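You operate a simulated robot arm through the tools that you are given. There is no shell and no other tool. Be economical: measure what you need, move in short steps, check, and stop when the job is done.

Carry out the task below with a simulated robot arm. There is one attempt and no reset: what you move stays moved.

TASK
Plug in the egg boiler and put its dome on.
Fine: socket off while the plug goes in, on again after.
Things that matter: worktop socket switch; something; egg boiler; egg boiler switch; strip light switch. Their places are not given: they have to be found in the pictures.

It is judged by the outcome, as a careful person would: the job done as asked, and still so three seconds after it is handed in. It fails if anything else is knocked over, pushed out of place, dropped, spilled or broken.

THE ROBOT
A 7-joint arm with a two-finger parallel gripper, fixed in place. Base frame: the origin is at the foot of the arm, x ahead of it, y to its left, z up; the work surface is at about z = 0. Lengths are in m, angles in degrees, forces in N, time in s.
With the tool pointing down near the work surface it reaches from about 0.22 to 0.58 m from the base axis. Its first joint turns from -66.0 to 66.0 degrees. Payload 2.5 kg.
Tool frame: the origin (TCP) lies between the finger pads and is the grasp point; the fingertips stand 0.023 m ahead of it; z points along the fingers, y is the line along which they close. The gripper opens to 0.094 m. The fingers are 0.038 m wide and 0.01 m thick; the gripper's body (0.054 by 0.096 m) begins 0.039 m behind the TCP.
Orientation is told as [roll, pitch, yaw] about the base's x, y, z axes, in that order, counted from this pose: with the fingers straight down and closing along the base's y, the tool's x points along the base's -x, its y along +y and its z along -z.

THE INTERFACE
- The arm moves only by the tool send_rows. Its argument "motion" is a list of rows, each a list of 6 numbers: the shift along the base's x, y, z in cm, then the turn, a rotation vector about the base's x, y, z in degrees. In form: [[dx, dy, dz, ax, ay, az], ...]. A call has 1 to 20 rows; each row shifts and turns the commanded pose from where the row before left it. "grip" is the opening, from 0 (shut) to 1 (fully open), set as the call begins (left out, the last holds). A row lasts 0.2 s, in which the tool goes at most 0.05 m and 8.6 degrees; a call with a longer step from one row to the next is refused whole, and so is a gripper value outside its range. A pose out of reach is approached as far as the arm can. The call stops where the force on the tool passes 70 N (or 10 N more than at its start, if that is more) or the arm is blocked; 0.2 s more then pass. The fingers move at their own pace (about 0.108 m/s each) and stop on an object; they squeeze with about 34 N. The grip force told is the motor's: it shows also when the fingers shut on nothing. Time passes only in rows, and 0.2 s behind the last, so rows that do not move let the fingers close. It gives the time, the measured TCP pose, the force on the tool (base axes), the opening and the grip force at its end, in the units of the frame above (readings bear some noise).
- Cameras (640 x 400 px; columns grow to the right, rows downward): "scene" is fixed at [0.0993, -0.3921, 0.5617]; the picture's right is [0.95, -0.33, 0.00], its down [-0.12, -0.36, -0.92] and it looks along [0.30, 0.87, -0.38] (base axes); focal length 285 px, centre (320, 200). "wrist" rides on the gripper at [-0.039, 0, -0.044] in the tool frame; the picture's right is [0.00, -1.00, 0.00], its down [0.97, 0.00, -0.24] and it looks along [0.24, 0.00, 0.97] (tool axes); focal length 218 px, centre (320, 200).
- camera(camera): a new picture of that camera. No time passes.
- probe_pixels(camera, pixels): for up to 12 pixels [column, row] of the newest picture of that camera ("zoom" is the newest enlarged one), the place [x, y, z] in the base frame of the surface seen there, good to about 0.002 m. No time passes.
- zoom(camera, box): a new picture of the part [left, top, right, bottom] of that camera's present view, enlarged. No time passes.
- close_job(): hands the job in; it is judged then, once.

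Work in short steps. Measure before you move; look again where a grasp or a placing could have gone wrong, and mend it. You have 80 turns and 38 pictures in all, the two below and enlarged ones among them. Open the gripper and draw the arm clear of the work before you hand the job in, unless the task says otherwise; then end with one line.

The tools are called by a JSON object that holds its "api" and its "payload". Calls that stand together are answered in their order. send_rows: Moves the arm, as the interface text tells. Its arguments: {"type":"object","properties":{"motion":{"type":"array"},"grip":{"type":"number"}},"required":["motion"]} The other tools are called the same way: camera (camera) takes a picture; probe_pixels (camera, pixels) gives the place of the surface under pixels of a picture; zoom (camera, box) takes an enlarged picture of a part of a camera's view; close_job () hands the job in.

At the start:

```text
t: 0.0
position: [0.3461, -0.0029, 0.4407]
tcp_rot: [0.0, 0.0, 0.0]
force: [0.1, 0.4, -0.1]
width: 0.0942
grasp_force: 0.0
```

scene: 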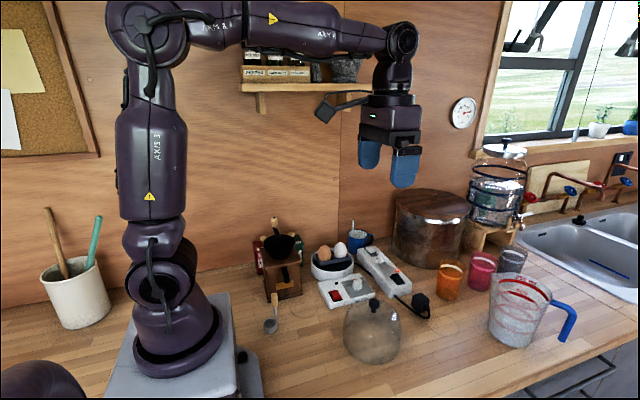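
wrist: 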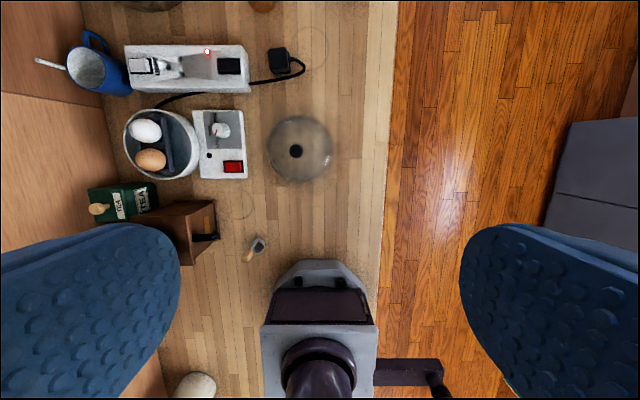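

I start with close views of the boiler, the socket block, the plug and the dome.

{"api": "zoom", "payload": {"camera": "scene", "box": [300, 210, 450, 370]}}

{"api": "zoom", "payload": {"camera": "wrist", "box": [110, 30, 350, 190]}}

```text
2.50 times, centred on (375, 290) of scene
```

zoom: 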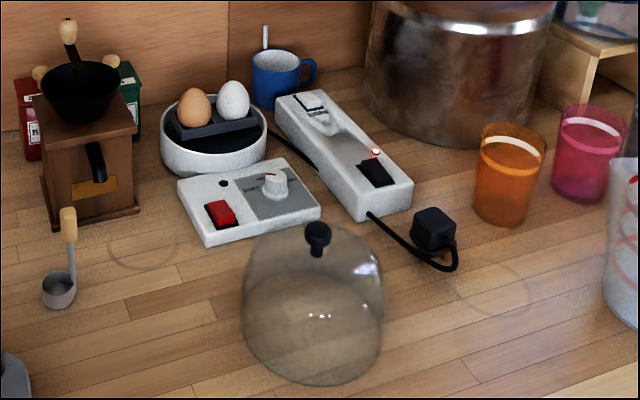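

```text
2.50 times, centred on (230, 110) of wrist
```

zoom: 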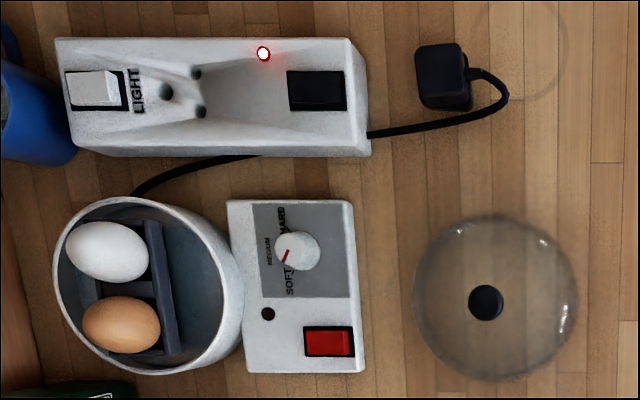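

Black rocker with a lit LED is the socket switch; the white one is marked LIGHT and must be left alone. I probe the main features.

{"api": "probe_pixels", "payload": {"camera": "zoom", "pixels": [[166, 92], [195, 73], [201, 112], [300, 92], [335, 92], [263, 53], [440, 65], [440, 100], [485, 302], [350, 50], [80, 145], [215, 90]]}}

{"api": "probe_pixels", "payload": {"camera": "zoom", "pixels": [[180, 92], [240, 92], [270, 92], [180, 60], [180, 130], [460, 75], [420, 75], [500, 90], [150, 205], [150, 370], [60, 290], [240, 290]]}}

{"api": "zoom", "payload": {"camera": "wrist", "box": [120, 35, 320, 105]}}

{"api": "zoom", "payload": {"camera": "scene", "box": [350, 235, 440, 325]}}

```text
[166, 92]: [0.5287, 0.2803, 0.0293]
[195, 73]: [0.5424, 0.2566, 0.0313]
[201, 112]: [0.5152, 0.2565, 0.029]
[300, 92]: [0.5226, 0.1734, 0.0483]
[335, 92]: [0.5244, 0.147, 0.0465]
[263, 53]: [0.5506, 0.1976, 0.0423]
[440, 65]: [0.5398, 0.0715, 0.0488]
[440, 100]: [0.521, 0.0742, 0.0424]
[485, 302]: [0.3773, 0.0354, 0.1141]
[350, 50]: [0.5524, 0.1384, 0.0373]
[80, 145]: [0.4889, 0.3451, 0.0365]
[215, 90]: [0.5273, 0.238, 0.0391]
```

```text
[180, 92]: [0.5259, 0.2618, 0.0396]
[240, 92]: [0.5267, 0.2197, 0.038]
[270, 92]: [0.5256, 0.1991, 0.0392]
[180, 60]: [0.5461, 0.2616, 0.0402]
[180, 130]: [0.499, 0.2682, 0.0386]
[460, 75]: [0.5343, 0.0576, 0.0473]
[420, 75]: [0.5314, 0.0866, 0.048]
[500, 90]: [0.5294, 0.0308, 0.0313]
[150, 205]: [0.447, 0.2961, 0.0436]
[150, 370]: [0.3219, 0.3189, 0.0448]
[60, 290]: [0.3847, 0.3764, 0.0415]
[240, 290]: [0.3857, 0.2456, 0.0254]
```

```text
3.20 times, centred on (220, 70) of wrist
```

zoom: 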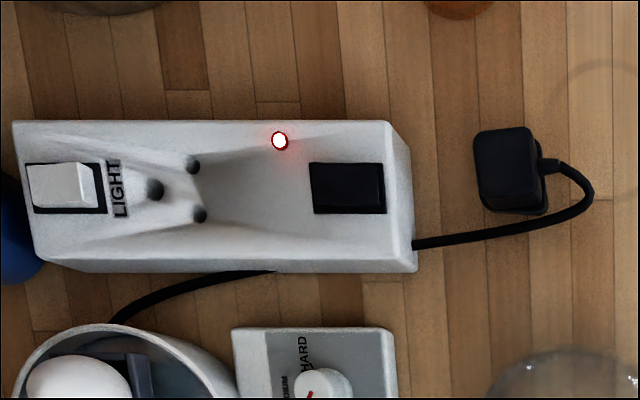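

```text
4.44 times, centred on (395, 280) of scene
```

zoom: 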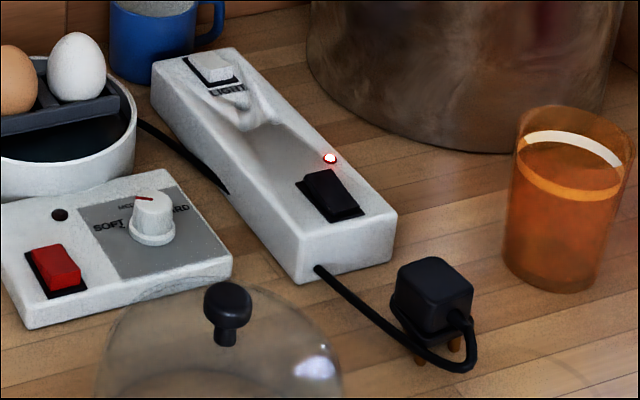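

The top of the block is flat at about z 0.039 and the three holes are in it. The plug stands pins down, cord toward -y. I probe the neighbours and move over the plug for a closer look.

{"api": "probe_pixels", "payload": {"camera": "scene", "pixels": [[450, 267], [450, 297], [482, 257], [430, 200], [410, 225], [360, 235], [374, 303], [374, 310], [345, 330], [400, 330], [372, 362], [373, 330]]}}

{"api": "send_rows", "payload": {"motion": [[2, 2, -2, 0, 0, 0], [2, 2, -3, 0, 0, 0], [2, 2, -3, 0, 0, 0], [2, 2, -3, 0, 0, 0], [2, 2, -3, 0, 0, 0], [2, 2, -3, 0, 0, 0], [2, 1, -3, 0, 0, 0], [2, 0, -2, 0, 0, 0], [1, 0, 0, 0, 0, 0]], "grip": 1}}

{"api": "camera", "payload": {"camera": "wrist"}}

```text
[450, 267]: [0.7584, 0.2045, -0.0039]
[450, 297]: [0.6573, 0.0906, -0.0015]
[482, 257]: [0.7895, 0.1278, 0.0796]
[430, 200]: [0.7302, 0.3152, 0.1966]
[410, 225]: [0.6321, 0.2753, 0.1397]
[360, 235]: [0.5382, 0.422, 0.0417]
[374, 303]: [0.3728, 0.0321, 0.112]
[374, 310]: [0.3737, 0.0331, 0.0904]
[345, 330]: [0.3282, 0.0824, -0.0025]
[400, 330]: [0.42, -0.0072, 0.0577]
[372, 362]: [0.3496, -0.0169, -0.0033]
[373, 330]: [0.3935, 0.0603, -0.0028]
```

```text
t: 2.0
position: [0.5164, 0.1276, 0.2195]
tcp_rot: [0.0, 0.0, 0.0]
force: [0.9, 0.4, 0.3]
width: 0.094
grasp_force: 0.0
```

```text
31 pictures are left
```

wrist: 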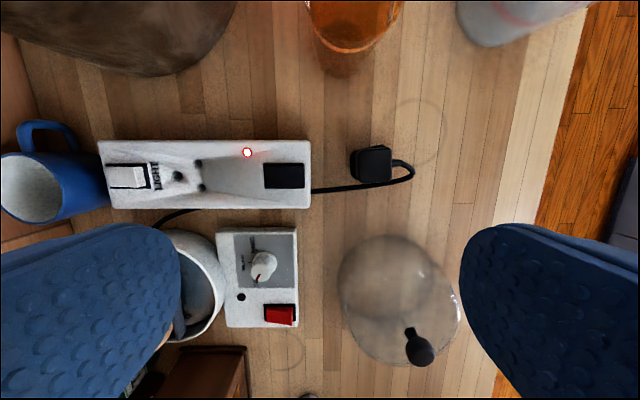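

{"api": "zoom", "payload": {"camera": "wrist", "box": [90, 130, 430, 220]}}

{"api": "probe_pixels", "payload": {"camera": "wrist", "pixels": [[150, 74], [180, 70], [120, 65], [150, 40], [210, 20], [340, 70], [390, 150], [353, 150], [390, 180], [358, 182], [363, 168], [388, 165]]}}

```text
1.88 times, centred on (260, 175) of wrist
```

zoom: 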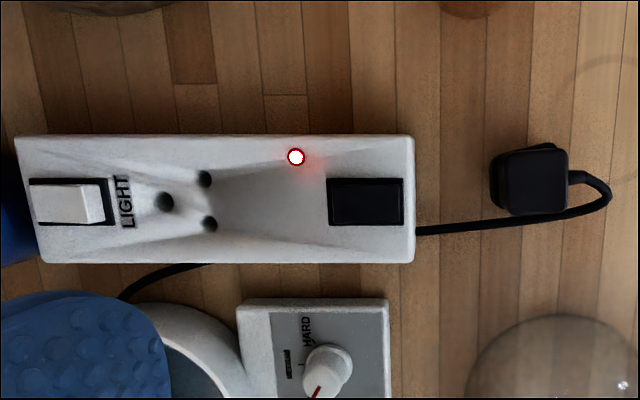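

```text
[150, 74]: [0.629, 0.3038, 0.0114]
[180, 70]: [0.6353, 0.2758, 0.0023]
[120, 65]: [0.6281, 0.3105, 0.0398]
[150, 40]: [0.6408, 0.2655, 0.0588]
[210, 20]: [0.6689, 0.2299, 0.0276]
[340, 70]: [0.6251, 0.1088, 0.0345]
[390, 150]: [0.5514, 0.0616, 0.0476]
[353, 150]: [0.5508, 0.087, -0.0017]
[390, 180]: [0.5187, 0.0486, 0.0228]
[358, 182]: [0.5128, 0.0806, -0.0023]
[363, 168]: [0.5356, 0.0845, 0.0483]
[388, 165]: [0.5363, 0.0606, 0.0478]
```

{"api": "zoom", "payload": {"camera": "scene", "box": [375, 255, 440, 320]}}

{"api": "zoom", "payload": {"camera": "wrist", "box": [240, 140, 330, 205]}}

{"api": "probe_pixels", "payload": {"camera": "wrist", "pixels": [[268, 175], [272, 175], [277, 175], [282, 175], [287, 175], [292, 175], [296, 175], [300, 175], [262, 175], [302, 175], [284, 166], [284, 185]]}}

```text
6.15 times, centred on (408, 288) of scene
```

zoom: 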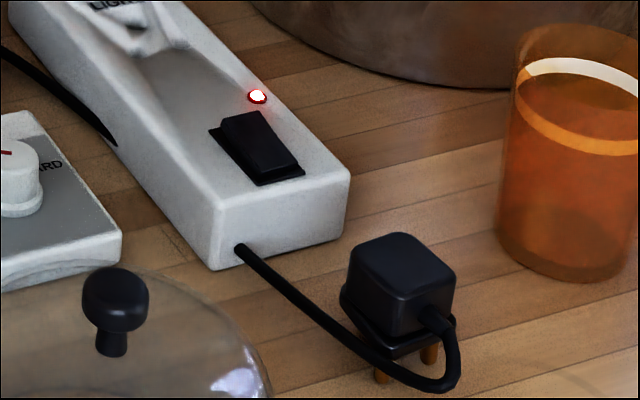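

```text
6.15 times, centred on (285, 172) of wrist
```

zoom: 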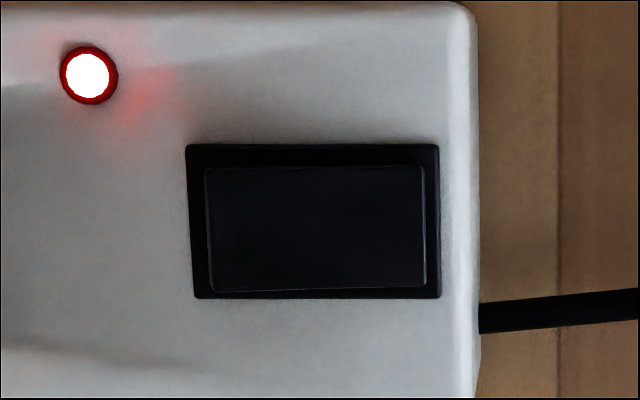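

```text
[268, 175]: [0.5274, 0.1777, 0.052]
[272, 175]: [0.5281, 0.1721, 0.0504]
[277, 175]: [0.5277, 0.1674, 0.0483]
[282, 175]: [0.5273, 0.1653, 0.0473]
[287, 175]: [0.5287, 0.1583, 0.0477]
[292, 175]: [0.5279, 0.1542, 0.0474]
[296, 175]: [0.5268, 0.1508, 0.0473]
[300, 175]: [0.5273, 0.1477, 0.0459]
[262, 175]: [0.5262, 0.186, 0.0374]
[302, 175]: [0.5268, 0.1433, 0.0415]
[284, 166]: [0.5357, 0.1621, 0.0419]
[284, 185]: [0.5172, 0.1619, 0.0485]
```

The rocker's raised end is at +y (y≈0.177, z≈0.052). I shut the fingers and go above that end, tips at about z 0.062.

{"api": "send_rows", "payload": {"motion": [[1.1, 3, 0, 0, 0, 0], [0, 2, -2, 0, 0, 0], [0, 0, -4, 0, 0, 0], [0, 0, -4, 0, 0, 0], [0, 0, -3.5, 0, 0, 0], [0, 0, 0, 0, 0, 0]], "grip": 0}}

```text
t: 3.4
position: [0.525, 0.1789, 0.0862]
tcp_rot: [0.0, -0.1, 0.0]
force: [0.1, -0.4, 0.1]
width: 0.0
grasp_force: 33.3
```

Tips at 0.063. I press down in small steps.

{"api": "send_rows", "payload": {"motion": [[0, 0, -0.8, 0, 0, 0], [0, 0, -0.4, 0, 0, 0], [0, 0, -0.3, 0, 0, 0], [0, 0, -0.2, 0, 0, 0]]}}

```text
t: 4.4
position: [0.5266, 0.1789, 0.0715]
tcp_rot: [0.2, -0.1, 0.1]
force: [-23.2, -2.6, 35.8]
width: 0.0002
grasp_force: 34.0
```

{"api": "send_rows", "payload": {"motion": [[0, 0, 1, 0, 0, 0], [0, 0, 3, 0, 0, 0], [0, 0, 4, 0, 0, 0]]}}

{"api": "zoom", "payload": {"camera": "scene", "box": [330, 225, 450, 325]}}

```text
t: 5.2
position: [0.5249, 0.1785, 0.1499]
tcp_rot: [0.1, 0.0, 0.0]
force: [0.7, 0.5, 0.3]
width: 0.0001
grasp_force: 34.1
```

```text
4.00 times, centred on (390, 275) of scene
```

zoom: 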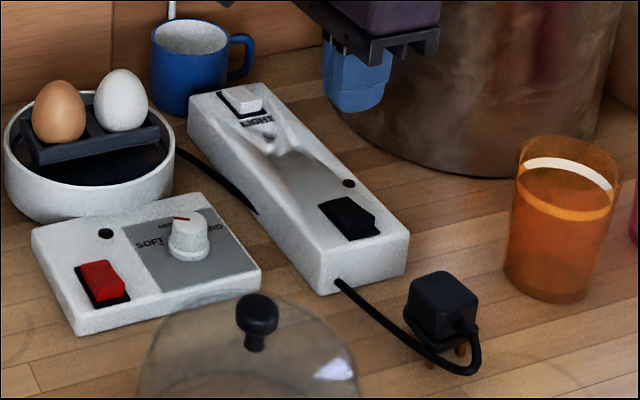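

LED is off. Now a close look at the plug from above.

{"api": "send_rows", "payload": {"motion": [[0.5, -4, 0, 0, 0, 0], [0.2, -4, 0, 0, 0, 0], [0, -2.5, 0, 0, 0, 0], [0, 0, 0, 0, 0, 0]], "grip": 1}}

{"api": "zoom", "payload": {"camera": "wrist", "box": [240, 130, 400, 230]}}

{"api": "probe_pixels", "payload": {"camera": "zoom", "pixels": [[320, 200], [250, 200], [280, 200], [360, 200], [400, 200], [320, 120], [320, 160], [320, 240], [320, 280], [320, 320], [440, 200], [220, 200]]}}

```text
t: 6.2
position: [0.5326, 0.0725, 0.1484]
tcp_rot: [0.1, 0.1, 0.0]
force: [0.3, 0.0, 0.3]
width: 0.094
grasp_force: 0.0
```

```text
4.00 times, centred on (320, 180) of wrist
```

zoom: 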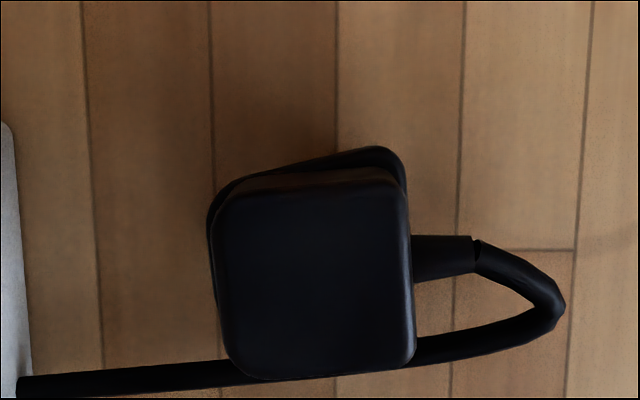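

```text
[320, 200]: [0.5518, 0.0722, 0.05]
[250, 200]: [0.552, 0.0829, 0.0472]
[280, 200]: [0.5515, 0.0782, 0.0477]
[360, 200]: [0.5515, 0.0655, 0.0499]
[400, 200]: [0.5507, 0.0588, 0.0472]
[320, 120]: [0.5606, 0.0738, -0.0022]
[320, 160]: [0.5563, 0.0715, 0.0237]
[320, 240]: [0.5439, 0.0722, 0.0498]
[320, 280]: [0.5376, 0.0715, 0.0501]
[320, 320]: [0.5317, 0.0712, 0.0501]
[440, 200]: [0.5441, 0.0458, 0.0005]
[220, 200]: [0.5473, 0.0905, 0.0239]
```

The plug's body is about 30 mm square, top at z 0.050, centre about (0.539, 0.0717), yawed about +5°. I'll grip it across x (tool turned -85°), clear of the cord.

{"api": "send_rows", "payload": {"motion": [[0.6, 0, 0, 0, 0, -8.5], [0, 0, 0, 0, 0, -8.5], [0, 0, 0, 0, 0, -8.5], [0, 0, 0, 0, 0, -8.5], [0, 0, 0, 0, 0, -8.5], [0, 0, 0, 0, 0, -8.5], [0, 0, 0, 0, 0, -8.5], [0, 0, 0, 0, 0, -8.5], [0, 0, 0, 0, 0, -8.5], [0, 0, 0, 0, 0, -8.5], [0, 0, 0, 0, 0, 0]], "grip": 0.6}}

{"api": "camera", "payload": {"camera": "wrist"}}

```text
t: 8.6
position: [0.5393, 0.0724, 0.1484]
tcp_rot: [0.0, 0.0, -85.1]
force: [-0.9, 0.5, -0.3]
width: 0.0565
grasp_force: 0.1
```

```text
25 pictures are left
```

wrist: 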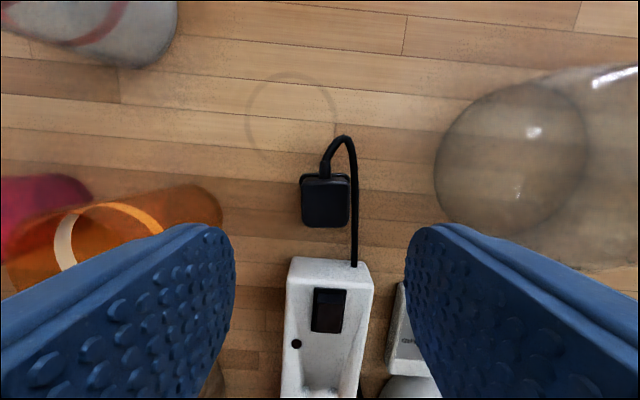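

{"api": "probe_pixels", "payload": {"camera": "wrist", "pixels": [[356, 250], [357, 230], [357, 215], [356, 200], [354, 180], [351, 160], [342, 140], [328, 165], [325, 200], [310, 200], [340, 200], [325, 215]]}}

{"api": "zoom", "payload": {"camera": "wrist", "box": [270, 120, 390, 280]}}

```text
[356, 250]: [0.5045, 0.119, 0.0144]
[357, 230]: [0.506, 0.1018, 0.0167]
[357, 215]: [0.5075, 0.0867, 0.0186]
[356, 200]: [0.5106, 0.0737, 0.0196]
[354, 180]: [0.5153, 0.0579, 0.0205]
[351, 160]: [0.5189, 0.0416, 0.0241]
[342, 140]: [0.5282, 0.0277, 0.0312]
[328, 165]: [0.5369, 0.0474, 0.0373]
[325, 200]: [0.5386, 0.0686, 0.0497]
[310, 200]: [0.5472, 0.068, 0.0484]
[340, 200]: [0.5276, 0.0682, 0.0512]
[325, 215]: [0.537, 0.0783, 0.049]
```

```text
2.50 times, centred on (330, 200) of wrist
```

zoom: 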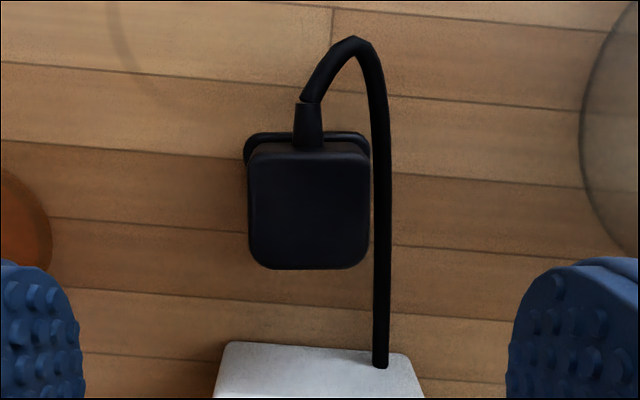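

The cord beside the plug tops out at z≈0.020, so tips at 0.028 clear it. I go down and close.

{"api": "send_rows", "payload": {"motion": [[0, 0, -3, 0, 0, 0], [0, 0, -3, 0, 0, 0], [0, 0, -2.2, 0, 0, 0], [0, 0, -1.5, 0, 0, 0]]}}

{"api": "send_rows", "payload": {"motion": [[0, 0, 0, 0, 0, 0], [0, 0, 0, 0, 0, 0], [0, 0, 0, 0, 0, 0]], "grip": 0}}

```text
t: 9.6
position: [0.5391, 0.0731, 0.0521]
tcp_rot: [0.0, 0.0, -85.0]
force: [-1.3, 0.4, 0.9]
width: 0.0565
grasp_force: 0.1
```

```text
t: 10.4
position: [0.541, 0.0733, 0.0512]
tcp_rot: [0.0, 0.1, -84.9]
force: [-0.8, 0.6, -0.2]
width: 0.0334
grasp_force: 34.0
```

Held at 33 mm. I lift 7 cm, straighten to -90° and look at the pins.

{"api": "send_rows", "payload": {"motion": [[0, 0, 1, 0, 0, 0], [0, 0, 2, 0, 0, 0], [0, 0, 2, 0, 0, -2.5], [0, 0, 2, 0, 0, -2.5], [0, 0, 0, 0, 0, 0]]}}

{"api": "zoom", "payload": {"camera": "scene", "box": [385, 225, 465, 305]}}

```text
t: 11.6
position: [0.5387, 0.0746, 0.1218]
tcp_rot: [0.1, -0.1, -90.1]
force: [0.1, -0.4, -0.2]
width: 0.0331
grasp_force: 34.1
```

```text
5.00 times, centred on (425, 265) of scene
```

zoom: 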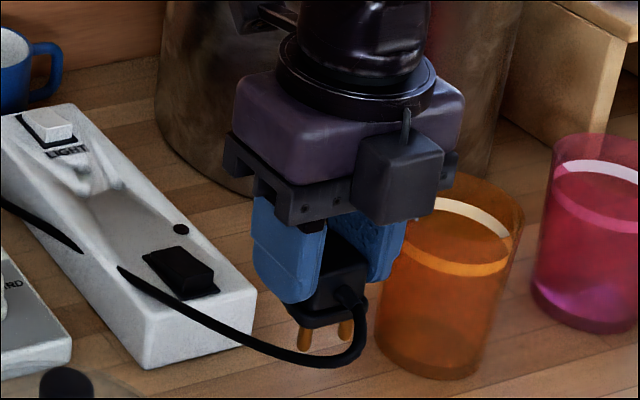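

{"api": "zoom", "payload": {"camera": "scene", "box": [413, 280, 438, 300]}}

{"api": "probe_pixels", "payload": {"camera": "zoom", "pixels": [[110, 180], [240, 130], [230, 160], [320, 170], [150, 225], [280, 215], [320, 150], [335, 110], [120, 240], [300, 80], [200, 90], [120, 140]]}}

```text
16.00 times, centred on (426, 290) of scene
```

zoom: 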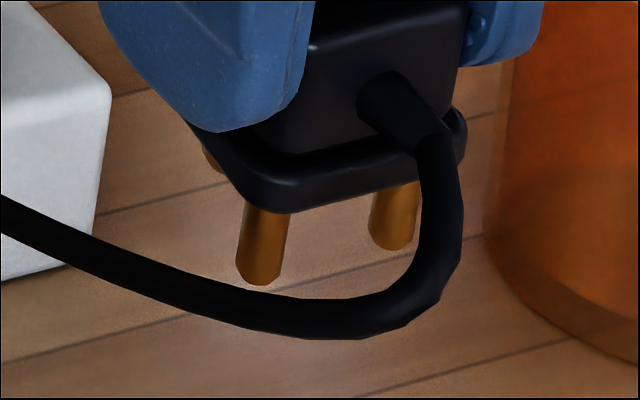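

```text
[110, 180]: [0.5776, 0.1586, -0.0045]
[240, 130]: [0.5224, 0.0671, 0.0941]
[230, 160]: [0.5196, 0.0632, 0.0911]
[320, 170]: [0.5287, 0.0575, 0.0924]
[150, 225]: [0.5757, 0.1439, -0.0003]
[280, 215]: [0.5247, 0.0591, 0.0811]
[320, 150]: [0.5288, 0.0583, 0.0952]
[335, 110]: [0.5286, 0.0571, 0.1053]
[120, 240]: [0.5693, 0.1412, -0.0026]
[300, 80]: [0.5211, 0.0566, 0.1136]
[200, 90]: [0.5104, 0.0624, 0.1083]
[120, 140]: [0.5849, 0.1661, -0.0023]
```

{"api": "probe_pixels", "payload": {"camera": "zoom", "pixels": [[263, 230], [263, 250], [261, 270], [261, 281], [393, 205], [393, 220], [391, 235], [391, 245], [212, 160], [245, 240], [280, 240], [410, 215]]}}

```text
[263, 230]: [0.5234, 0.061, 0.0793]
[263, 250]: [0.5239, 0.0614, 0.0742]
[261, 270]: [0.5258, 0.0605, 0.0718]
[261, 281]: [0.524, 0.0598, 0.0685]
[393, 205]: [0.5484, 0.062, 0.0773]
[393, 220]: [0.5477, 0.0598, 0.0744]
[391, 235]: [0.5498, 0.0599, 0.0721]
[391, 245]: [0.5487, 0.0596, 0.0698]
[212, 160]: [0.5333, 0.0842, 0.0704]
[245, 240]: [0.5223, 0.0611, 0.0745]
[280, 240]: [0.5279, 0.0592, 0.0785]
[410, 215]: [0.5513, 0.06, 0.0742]
```

The live and neutral pins are on the -y side and the earth pin on +y, matching the socket. I measure the holes at high zoom from the scene camera.

{"api": "zoom", "payload": {"camera": "scene", "box": [366, 250, 398, 270]}}

```text
16.00 times, centred on (382, 260) of scene
```

zoom: 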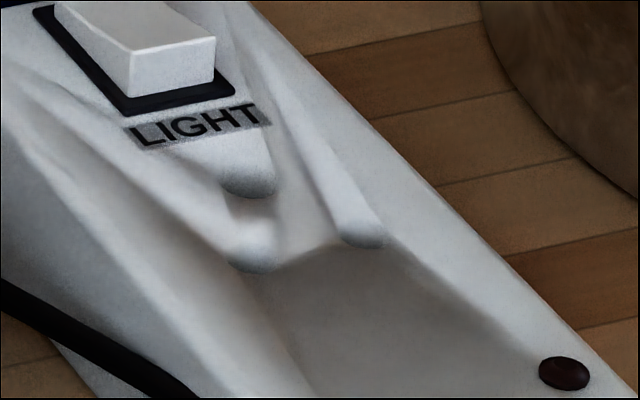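

The wrist pictures put the holes at about L (0.538, 0.2515), N (0.5135, 0.2515), E (0.5255, 0.275). The pins are nearly symmetric about the TCP, so I hover at TCP ≈ (0.5257, 0.263) with the tips just above the block.

{"api": "send_rows", "payload": {"motion": [[0, 0, 1.5, 0, 0, 0], [-0.3, 3, 0, 0, 0, 0], [-0.3, 3, 0, 0, 0, 0], [-0.3, 3, 0, 0, 0, 0], [-0.2, 3, 0, 0, 0, 0], [-0.2, 3, 0, 0, 0, 0], [0, 3, 0, 0, 0, 0], [0, 0.85, 0, 0, 0, 0], [0, 0, -2, 0, 0, 0], [0, 0, -1.5, 0, 0, 0], [0, 0, -0.2, 0, 0, 0], [0, 0, 0, 0, 0, 0]]}}

{"api": "zoom", "payload": {"camera": "scene", "box": [355, 235, 403, 265]}}

```text
t: 14.2
position: [0.5269, 0.2616, 0.1005]
tcp_rot: [0.0, -0.1, -90.0]
force: [1.3, 0.5, -0.5]
width: 0.0335
grasp_force: 34.3
```

```text
13.33 times, centred on (379, 250) of scene
```

zoom: 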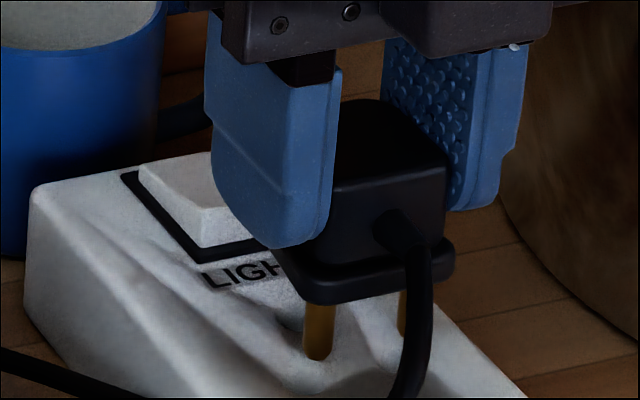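

The pins look about 2–3 mm to the right of the pits, which agrees with the measured TCP being off the target. I correct by -1.5 mm in x and +1.5 mm in y, go slightly lower, and look again.

{"api": "send_rows", "payload": {"motion": [[-0.15, 0.15, 0, 0, 0, 0], [0, 0, -0.4, 0, 0, 0], [0, 0, 0, 0, 0, 0]]}}

{"api": "zoom", "payload": {"camera": "scene", "box": [366, 250, 398, 270]}}

```text
t: 15.0
position: [0.5247, 0.2642, 0.0963]
tcp_rot: [0.1, 0.0, -90.0]
force: [-0.4, -0.4, 0.0]
width: 0.0334
grasp_force: 33.8
```

```text
16.00 times, centred on (382, 260) of scene
```

zoom: 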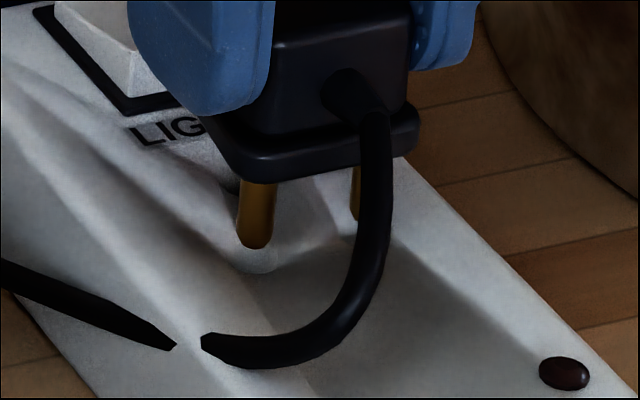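

The left pin tip (256,245) now stands right above its pit (255,262), and the right one is close (≈366 against 362). I go down gently.

{"api": "send_rows", "payload": {"motion": [[0, 0, -0.3, 0, 0, 0], [0, 0, -0.2, 0, 0, 0], [0, 0, -0.2, 0, 0, 0], [0, 0, -0.2, 0, 0, 0], [0, 0, 0, 0, 0, 0]]}}

```text
t: 16.2
position: [0.5243, 0.2626, 0.0867]
tcp_rot: [0.1, 0.1, -90.1]
force: [0.0, -0.9, -0.5]
width: 0.0333
grasp_force: 34.4
```

No force with the tips below the top surface, so they are entering. I carry on.

{"api": "send_rows", "payload": {"motion": [[0, 0, -0.2, 0, 0, 0], [0, 0, -0.2, 0, 0, 0], [0, 0, -0.2, 0, 0, 0], [0, 0, -0.2, 0, 0, 0], [0, 0, -0.1, 0, 0, 0], [0, 0, 0, 0, 0, 0]]}}

{"api": "zoom", "payload": {"camera": "scene", "box": [355, 240, 403, 270]}}

```text
t: 17.6
position: [0.5248, 0.2628, 0.0777]
tcp_rot: [0.1, 0.1, -89.9]
force: [-0.1, 0.8, -0.4]
width: 0.0333
grasp_force: 34.0
```

```text
13.33 times, centred on (379, 255) of scene
```

zoom: 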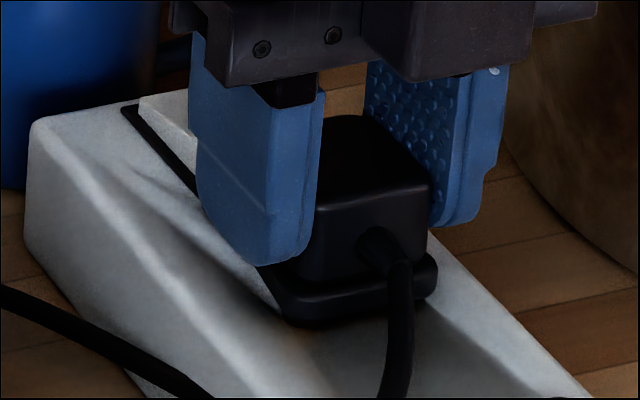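

Pins are in; I push to the seat until force shows.

{"api": "send_rows", "payload": {"motion": [[0, 0, -0.1, 0, 0, 0], [0, 0, -0.1, 0, 0, 0], [0, 0, -0.1, 0, 0, 0]]}}

```text
t: 18.4
position: [0.5261, 0.2632, 0.0758]
tcp_rot: [0.0, 0.0, -89.9]
force: [-0.2, -0.1, -0.8]
width: 0.0335
grasp_force: 33.4
```

{"api": "send_rows", "payload": {"motion": [[0, 0, -0.1, 0, 0, 0], [0, 0, -0.1, 0, 0, 0], [0, 0, -0.1, 0, 0, 0], [0, 0, 0, 0, 0, 0]]}}

{"api": "zoom", "payload": {"camera": "scene", "box": [366, 245, 398, 265]}}

```text
t: 19.4
position: [0.5252, 0.2641, 0.0738]
tcp_rot: [0.1, -0.1, -90.0]
force: [-12.4, -8.5, 29.1]
width: 0.0334
grasp_force: 33.8
```

```text
16.00 times, centred on (382, 255) of scene
```

zoom: 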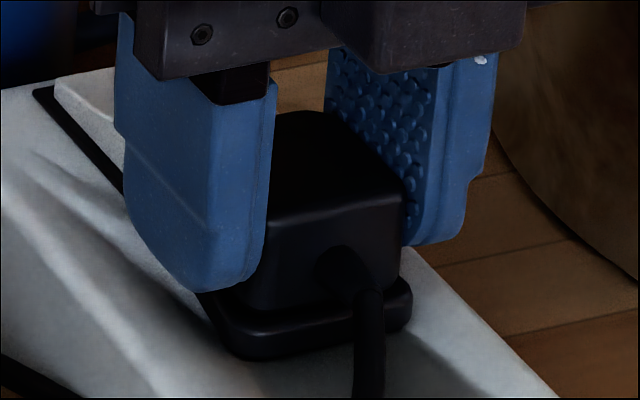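

Firm contact at 29 N: seated. I release and rise straight up.

{"api": "send_rows", "payload": {"motion": [[0, 0, 0.1, 0, 0, 0], [0, 0, 0, 0, 0, 0], [0, 0, 0, 0, 0, 0]], "grip": 0.6}}

{"api": "send_rows", "payload": {"motion": [[0, 0, 1, 0, 0, 0], [0, 0, 3, 0, 0, 0], [0, 0, 4, 0, 0, 0], [0, 0, 3, 0, 0, 0], [0, -3, 0, 0, 0, 0], [0, -3, 0, 0, 0, 0], [0, 0, 0, 0, 0, 0]]}}

{"api": "zoom", "payload": {"camera": "scene", "box": [355, 235, 419, 275]}}

{"api": "camera", "payload": {"camera": "wrist"}}

```text
t: 20.2
position: [0.5243, 0.2639, 0.0727]
tcp_rot: [0.0, -0.1, -90.0]
force: [-0.1, -0.4, -0.6]
width: 0.0564
grasp_force: 0.1
```

```text
t: 21.8
position: [0.526, 0.2029, 0.1818]
tcp_rot: [-0.1, 0.0, -90.1]
force: [-0.4, -0.1, 0.3]
width: 0.0565
grasp_force: 0.1
```

```text
10.00 times, centred on (387, 255) of scene
```

zoom: 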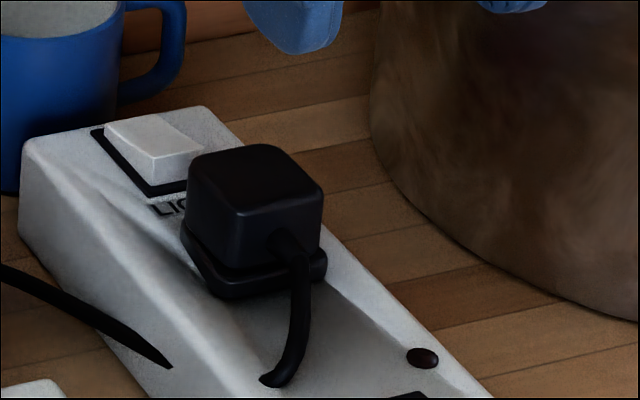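

```text
15 pictures are left
```

wrist: 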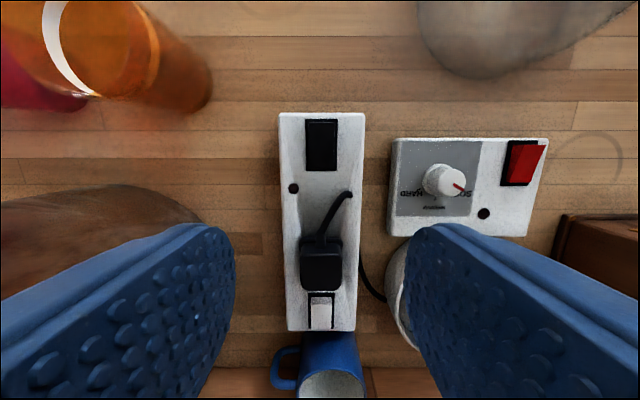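

{"api": "probe_pixels", "payload": {"camera": "wrist", "pixels": [[320, 262], [320, 280], [320, 124], [320, 135], [320, 145], [320, 155], [320, 165], [283, 200], [355, 200], [320, 118], [345, 115], [290, 150]]}}

```text
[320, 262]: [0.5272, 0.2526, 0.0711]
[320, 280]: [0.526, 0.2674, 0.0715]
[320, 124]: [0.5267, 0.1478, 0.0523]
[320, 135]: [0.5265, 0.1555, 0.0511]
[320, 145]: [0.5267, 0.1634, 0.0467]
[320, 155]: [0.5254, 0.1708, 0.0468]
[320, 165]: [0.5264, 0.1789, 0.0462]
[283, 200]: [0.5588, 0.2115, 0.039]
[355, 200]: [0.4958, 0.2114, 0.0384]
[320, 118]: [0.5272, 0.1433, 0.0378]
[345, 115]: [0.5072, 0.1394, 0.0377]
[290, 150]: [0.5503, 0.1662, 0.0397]
```

The plug top sits flat at z 0.071 and the rocker's raised end is now at -y (y≈0.148, z≈0.052). I shut the fingers and press there.

{"api": "send_rows", "payload": {"motion": [[0, -3.5, 0, 0, 0, 0], [0, -3.2, -1, 0, 0, 0], [0, 0, -3.7, 0, 0, 0], [0, 0, -3, 0, 0, 0], [0, 0, -2, 0, 0, 0], [0, 0, 0, 0, 0, 0]], "grip": 0}}

{"api": "send_rows", "payload": {"motion": [[0, 0, -0.8, 0, 0, 0], [0, 0, -0.4, 0, 0, 0], [0, 0, -0.3, 0, 0, 0], [0, 0, -0.2, 0, 0, 0]]}}

{"api": "send_rows", "payload": {"motion": [[0, 0, 1, 0, 0, 0], [0, 0, 3, 0, 0, 0], [0, 0, 4, 0, 0, 0]]}}

{"api": "zoom", "payload": {"camera": "scene", "box": [330, 225, 450, 325]}}

```text
t: 23.2
position: [0.5262, 0.1382, 0.0864]
tcp_rot: [0.1, 0.0, -90.0]
force: [-0.1, -0.3, 0.0]
width: 0.0
grasp_force: 34.1
```

```text
t: 24.2
position: [0.5258, 0.1372, 0.0711]
tcp_rot: [0.1, 0.0, -90.0]
force: [-7.4, -2.7, 13.0]
width: 0.0
grasp_force: 33.8
```

```text
t: 25.0
position: [0.5241, 0.135, 0.1506]
tcp_rot: [-0.1, 0.1, -89.9]
force: [-0.3, 0.7, -0.3]
width: 0.0002
grasp_force: 33.9
```

```text
4.00 times, centred on (390, 275) of scene
```

zoom: 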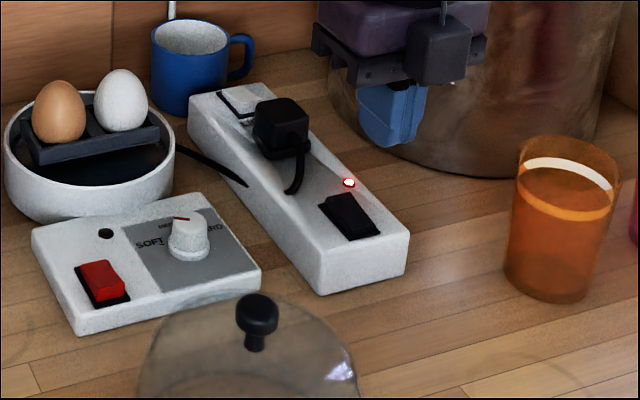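

LED lit again. Now the dome: I move over the dish, turning the tool back to 0°, to measure it.

{"api": "send_rows", "payload": {"motion": [[-1.5, 1.5, 2, 0, 0, 8.5], [-1.5, 1.5, 2, 0, 0, 8.5], [-1.5, 1.5, 2, 0, 0, 8.5], [-1.5, 2, 2, 0, 0, 8.5], [-1.5, 2, 2, 0, 0, 8.5], [-1.5, 2, 1, 0, 0, 8.5], [-1.5, 2, 0, 0, 0, 8.5], [-1.5, 2, 0, 0, 0, 8.5], [0, 2, 0, 0, 0, 8.5], [0, 1.3, 0, 0, 0, 8.5], [0, 0, 0, 0, 0, 5], [0, 0, 0, 0, 0, 0]], "grip": 1}}

{"api": "camera", "payload": {"camera": "wrist"}}

{"api": "probe_pixels", "payload": {"camera": "scene", "pixels": [[280, 245], [275, 222], [265, 265], [297, 268], [290, 290], [265, 240], [297, 240], [374, 303], [368, 301], [381, 303], [374, 299], [374, 311]]}}

```text
t: 27.6
position: [0.4045, 0.3139, 0.2588]
tcp_rot: [0.0, 0.0, 0.0]
force: [0.9, 0.3, -0.1]
width: 0.0939
grasp_force: 0.0
```

```text
13 pictures are left
```

wrist: 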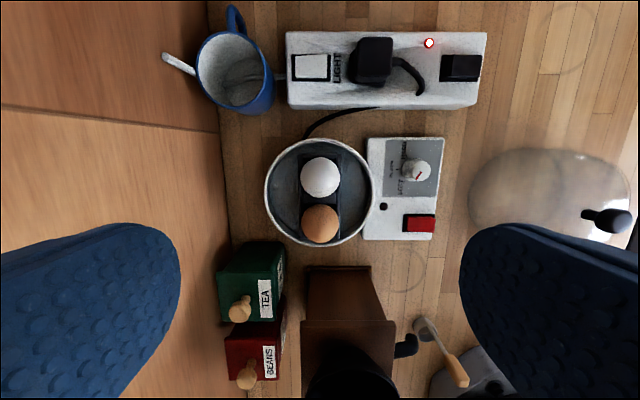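

```text
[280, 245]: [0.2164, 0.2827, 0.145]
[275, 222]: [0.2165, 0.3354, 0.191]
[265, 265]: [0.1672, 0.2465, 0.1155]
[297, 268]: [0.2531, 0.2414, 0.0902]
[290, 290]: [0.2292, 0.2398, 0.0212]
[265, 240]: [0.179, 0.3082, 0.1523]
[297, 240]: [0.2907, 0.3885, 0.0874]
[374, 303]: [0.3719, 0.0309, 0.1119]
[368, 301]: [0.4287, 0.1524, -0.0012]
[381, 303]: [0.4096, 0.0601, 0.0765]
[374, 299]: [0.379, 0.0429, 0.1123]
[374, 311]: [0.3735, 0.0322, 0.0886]
```

{"api": "zoom", "payload": {"camera": "wrist", "box": [240, 125, 400, 255]}}

{"api": "probe_pixels", "payload": {"camera": "wrist", "pixels": [[266, 193], [373, 193], [319, 140], [319, 246], [282, 152], [357, 152], [282, 234], [357, 234], [320, 172], [319, 218], [345, 300], [340, 325]]}}

```text
3.08 times, centred on (320, 190) of wrist
```

zoom: 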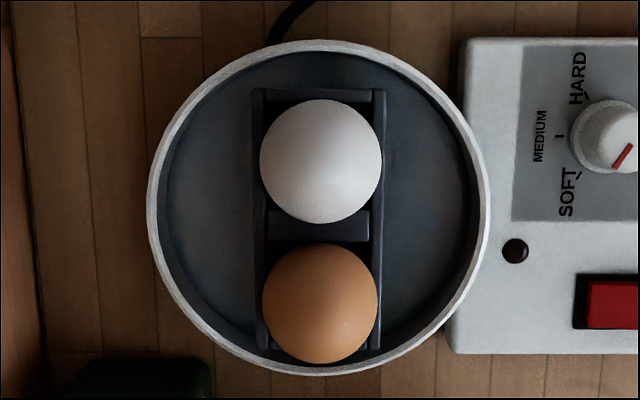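

```text
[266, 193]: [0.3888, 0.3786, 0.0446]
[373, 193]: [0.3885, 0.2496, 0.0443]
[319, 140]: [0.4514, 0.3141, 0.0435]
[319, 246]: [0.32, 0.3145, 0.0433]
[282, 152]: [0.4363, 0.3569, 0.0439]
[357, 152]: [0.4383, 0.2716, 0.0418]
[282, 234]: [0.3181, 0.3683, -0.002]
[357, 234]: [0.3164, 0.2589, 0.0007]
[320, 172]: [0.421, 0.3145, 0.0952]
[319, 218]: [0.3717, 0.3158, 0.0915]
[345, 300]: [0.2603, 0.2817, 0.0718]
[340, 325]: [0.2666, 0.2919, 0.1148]
```

Dish centre is about (0.3857, 0.3142) with rim z 0.044, outer radius 0.066, and eggs up to z 0.095. Now above the dome knob.

{"api": "send_rows", "payload": {"motion": [[-0.5, -4, 0, 0, 0, 0], [-0.5, -4, 0, 0, 0, 0], [-0.5, -4, 0, 0, 0, 0], [-0.5, -4, 0, 0, 0, 0], [0, -4, 0, 0, 0, 0], [0, -4, 0, 0, 0, 0], [0, -3.9, 0, 0, 0, 0], [0, 0, 0, 0, 0, 0]]}}

{"api": "zoom", "payload": {"camera": "wrist", "box": [220, 120, 420, 245]}}

{"api": "zoom", "payload": {"camera": "scene", "box": [325, 285, 425, 375]}}

```text
t: 29.4
position: [0.3862, 0.0338, 0.2573]
tcp_rot: [0.0, 0.0, -0.1]
force: [0.1, 0.2, 0.4]
width: 0.0939
grasp_force: 0.3
```

```text
3.20 times, centred on (320, 182) of wrist
```

zoom: 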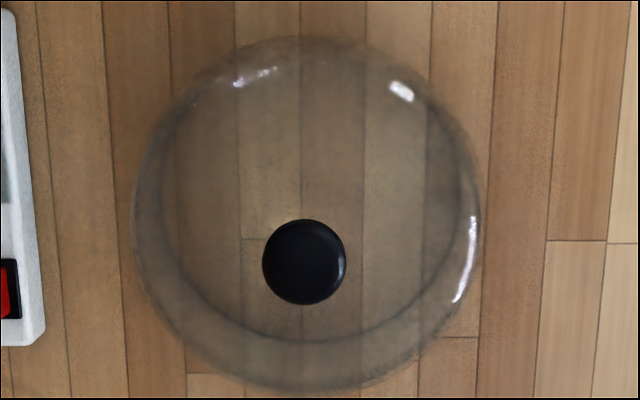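

```text
4.44 times, centred on (375, 330) of scene
```

zoom: 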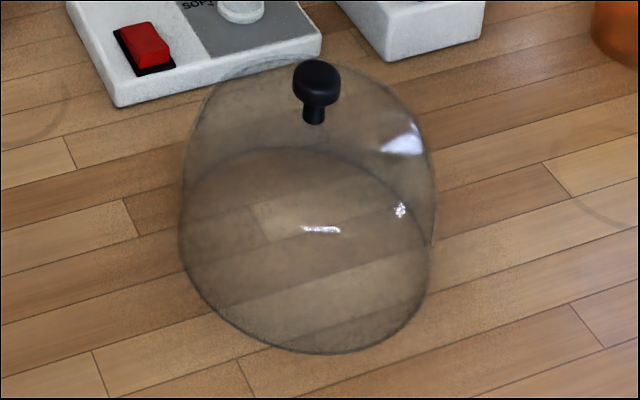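

{"api": "probe_pixels", "payload": {"camera": "wrist", "pixels": [[315, 201], [309, 201], [321, 201], [315, 194], [315, 208], [303, 201], [326, 201]]}}

{"api": "probe_pixels", "payload": {"camera": "zoom", "pixels": [[316, 70], [316, 85], [316, 97], [313, 112], [313, 120], [300, 85], [335, 85], [305, 112], [320, 112], [313, 124]]}}

```text
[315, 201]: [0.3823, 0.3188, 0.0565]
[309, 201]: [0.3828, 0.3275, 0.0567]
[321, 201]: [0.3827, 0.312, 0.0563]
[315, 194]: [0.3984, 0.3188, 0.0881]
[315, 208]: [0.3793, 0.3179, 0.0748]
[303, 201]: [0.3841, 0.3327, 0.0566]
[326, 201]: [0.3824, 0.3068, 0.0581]
```

```text
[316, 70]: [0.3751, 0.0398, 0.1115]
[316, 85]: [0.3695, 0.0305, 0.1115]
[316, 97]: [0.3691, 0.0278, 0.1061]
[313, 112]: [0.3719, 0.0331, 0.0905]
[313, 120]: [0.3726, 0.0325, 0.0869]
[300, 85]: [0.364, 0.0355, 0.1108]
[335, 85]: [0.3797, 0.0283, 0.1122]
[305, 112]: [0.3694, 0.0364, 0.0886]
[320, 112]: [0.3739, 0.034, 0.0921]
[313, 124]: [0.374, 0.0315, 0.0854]
```

Knob centre is about (0.3765, 0.0378): head z 0.097–0.112, stem below to the glass at 0.085. I descend with tips at about 0.092 and grip.

{"api": "send_rows", "payload": {"motion": [[-1.0, 0.4, -2.5, 0, 0, 0], [0, 0, -3.5, 0, 0, 0], [0, 0, -3.5, 0, 0, 0], [0, 0, -3, 0, 0, 0], [0, 0, -1.6, 0, 0, 0], [0, 0, 0, 0, 0, 0]]}}

{"api": "send_rows", "payload": {"motion": [[0, 0, 0, 0, 0, 0], [0, 0, 0, 0, 0, 0], [0, 0, 0, 0, 0, 0]], "grip": 0}}

```text
t: 30.8
position: [0.3739, 0.0397, 0.118]
tcp_rot: [0.0, 0.0, 0.0]
force: [-0.2, -0.4, -0.8]
width: 0.0941
grasp_force: 0.0
```

```text
t: 31.6
position: [0.3745, 0.0396, 0.1181]
tcp_rot: [0.0, -0.1, 0.0]
force: [0.1, -0.2, -0.3]
width: 0.0228
grasp_force: 34.2
```

Gripped at 23 mm (the knob head). I lift 14 cm and check.

{"api": "send_rows", "payload": {"motion": [[0, 0, 1, 0, 0, 0], [0, 0, 2, 0, 0, 0], [0, 0, 3, 0, 0, 0], [0, 0, 4, 0, 0, 0], [0, 0, 4, 0, 0, 0], [0, 0, 0, 0, 0, 0]]}}

{"api": "zoom", "payload": {"camera": "scene", "box": [300, 180, 440, 320]}}

```text
t: 33.0
position: [0.377, 0.0366, 0.2588]
tcp_rot: [0.0, 0.1, -0.1]
force: [0.6, -0.7, -0.3]
width: 0.0227
grasp_force: 34.0
```

```text
2.86 times, centred on (370, 250) of scene
```

zoom: 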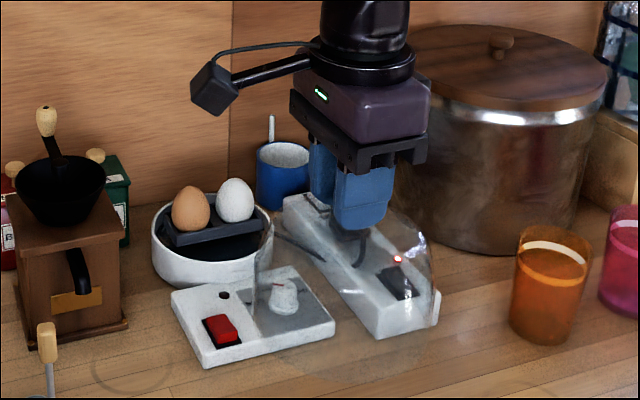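

The dome hangs straight. I probe the thing sticking out on the arm's left before lowering near the grinder and the wall.

{"api": "probe_pixels", "payload": {"camera": "zoom", "pixels": [[205, 85], [225, 90], [215, 108], [260, 75], [46, 120], [96, 156], [365, 110], [365, 140], [270, 130], [236, 190]]}}

```text
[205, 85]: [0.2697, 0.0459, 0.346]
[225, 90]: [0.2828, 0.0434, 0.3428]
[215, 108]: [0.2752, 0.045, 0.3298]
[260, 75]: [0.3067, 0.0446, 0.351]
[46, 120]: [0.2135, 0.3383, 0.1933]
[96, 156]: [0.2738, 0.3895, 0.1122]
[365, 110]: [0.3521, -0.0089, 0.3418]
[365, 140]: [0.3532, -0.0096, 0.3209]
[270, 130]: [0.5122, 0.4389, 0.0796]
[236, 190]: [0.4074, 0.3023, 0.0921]
```

Everything clears. I carry the dome to the dish and stop with its base at about z 0.11 (just above the eggs).

{"api": "send_rows", "payload": {"motion": [[0, 2, 0, 0, 0, 0], [0.1, 3, 0, 0, 0, 0], [0.1, 3, 0, 0, 0, 0], [0.1, 3, 0, 0, 0, 0], [0.1, 3, 0, 0, 0, 0], [0.1, 3, 0, 0, 0, 0], [0.1, 3, 0, 0, 0, 0], [0.1, 3, 0, 0, 0, 0], [0.1, 3, 0, 0, 0, 0], [0.1, 1.65, 0, 0, 0, 0], [0, 0, -1.5, 0, 0, 0], [0, 0, -1.5, 0, 0, 0], [0, 0, 0, 0, 0, 0], [0, 0, 0, 0, 0, 0]]}}

{"api": "zoom", "payload": {"camera": "scene", "box": [295, 200, 375, 290]}}

{"api": "camera", "payload": {"camera": "wrist"}}

```text
t: 36.0
position: [0.3845, 0.3144, 0.2261]
tcp_rot: [0.1, 0.0, 0.0]
force: [0.0, -0.1, -0.5]
width: 0.0228
grasp_force: 34.2
```

```text
4.44 times, centred on (335, 245) of scene
```

zoom: 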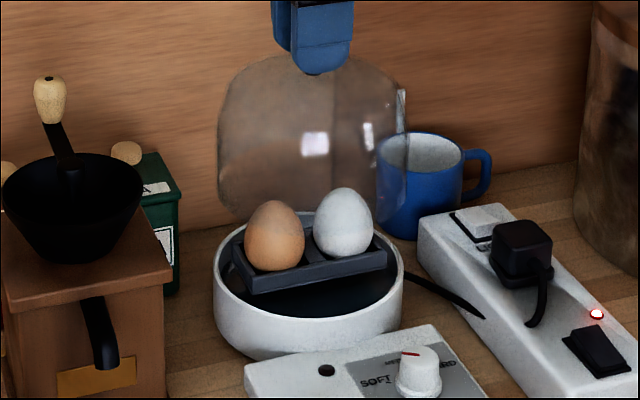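

```text
7 pictures are left
```

wrist: 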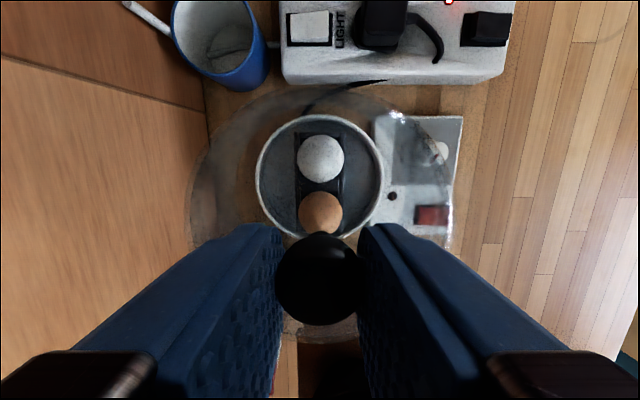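

{"api": "zoom", "payload": {"camera": "wrist", "box": [180, 80, 460, 255]}}

```text
2.29 times, centred on (320, 168) of wrist
```

zoom: 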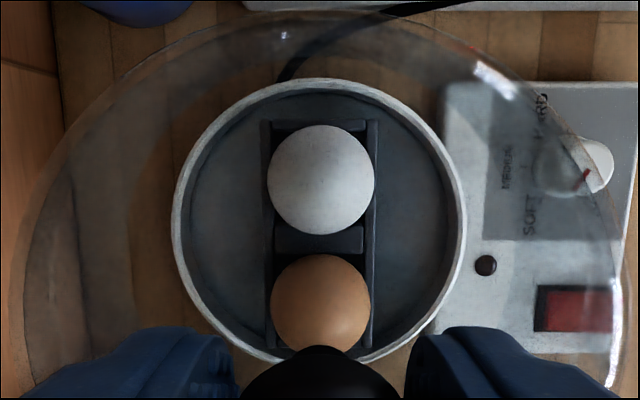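

Dish centre column 319.5 and dome 318: aligned in y. A 1 mm correction in -x, then I lower gently to contact.

{"api": "send_rows", "payload": {"motion": [[-0.1, 0, -1, 0, 0, 0], [0, 0, -1.5, 0, 0, 0], [0, 0, -1.5, 0, 0, 0], [0, 0, -1, 0, 0, 0], [0, 0, -0.4, 0, 0, 0], [0, 0, 0, 0, 0, 0]]}}

{"api": "zoom", "payload": {"camera": "scene", "box": [300, 230, 370, 290]}}

```text
t: 37.4
position: [0.3817, 0.3161, 0.1735]
tcp_rot: [0.0, 0.0, 0.1]
force: [0.7, 1.4, 0.0]
width: 0.0229
grasp_force: 34.2
```

```text
6.67 times, centred on (335, 260) of scene
```

zoom: 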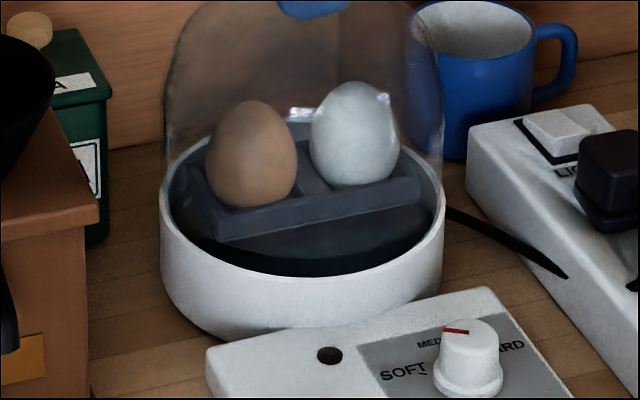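

The dome spans columns 163–443 and the dish 160–445: centred. I lower to contact.

{"api": "send_rows", "payload": {"motion": [[0, 0, -0.3, 0, 0, 0], [0, 0, -0.2, 0, 0, 0], [0, 0, -0.2, 0, 0, 0], [0, 0, -0.2, 0, 0, 0], [0, 0, -0.1, 0, 0, 0], [0, 0, -0.1, 0, 0, 0]]}}

```text
t: 38.8
position: [0.383, 0.3161, 0.1643]
tcp_rot: [0.0, 0.0, 0.0]
force: [0.3, 0.0, -1.5]
width: 0.0226
grasp_force: 34.2
```

{"api": "send_rows", "payload": {"motion": [[0, 0, -0.1, 0, 0, 0], [0, 0, -0.1, 0, 0, 0], [0, 0, -0.1, 0, 0, 0], [0, 0, 0, 0, 0, 0]]}}

```text
t: 39.8
position: [0.3829, 0.3161, 0.1621]
tcp_rot: [0.2, -0.1, 0.0]
force: [-9.8, -2.9, 25.7]
width: 0.0229
grasp_force: 33.9
```

Contact at a base height of about 0.044, the rim height. I check the seating before letting go.

{"api": "zoom", "payload": {"camera": "scene", "box": [305, 235, 365, 285]}}

```text
8.00 times, centred on (335, 260) of scene
```

zoom: 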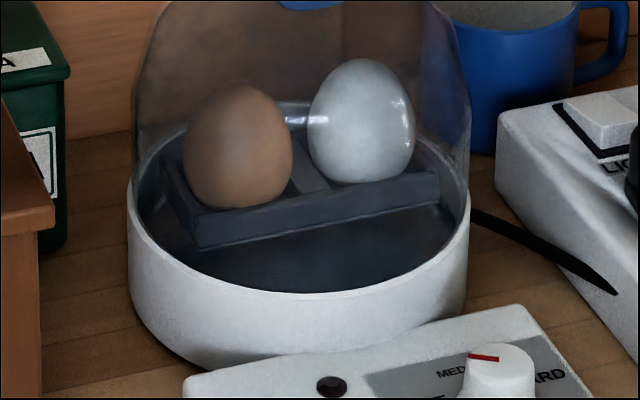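

{"api": "zoom", "payload": {"camera": "wrist", "box": [180, 80, 460, 255]}}

```text
2.29 times, centred on (320, 168) of wrist
```

zoom: 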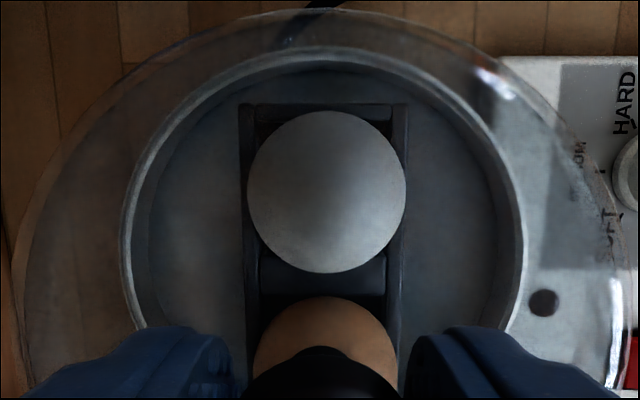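

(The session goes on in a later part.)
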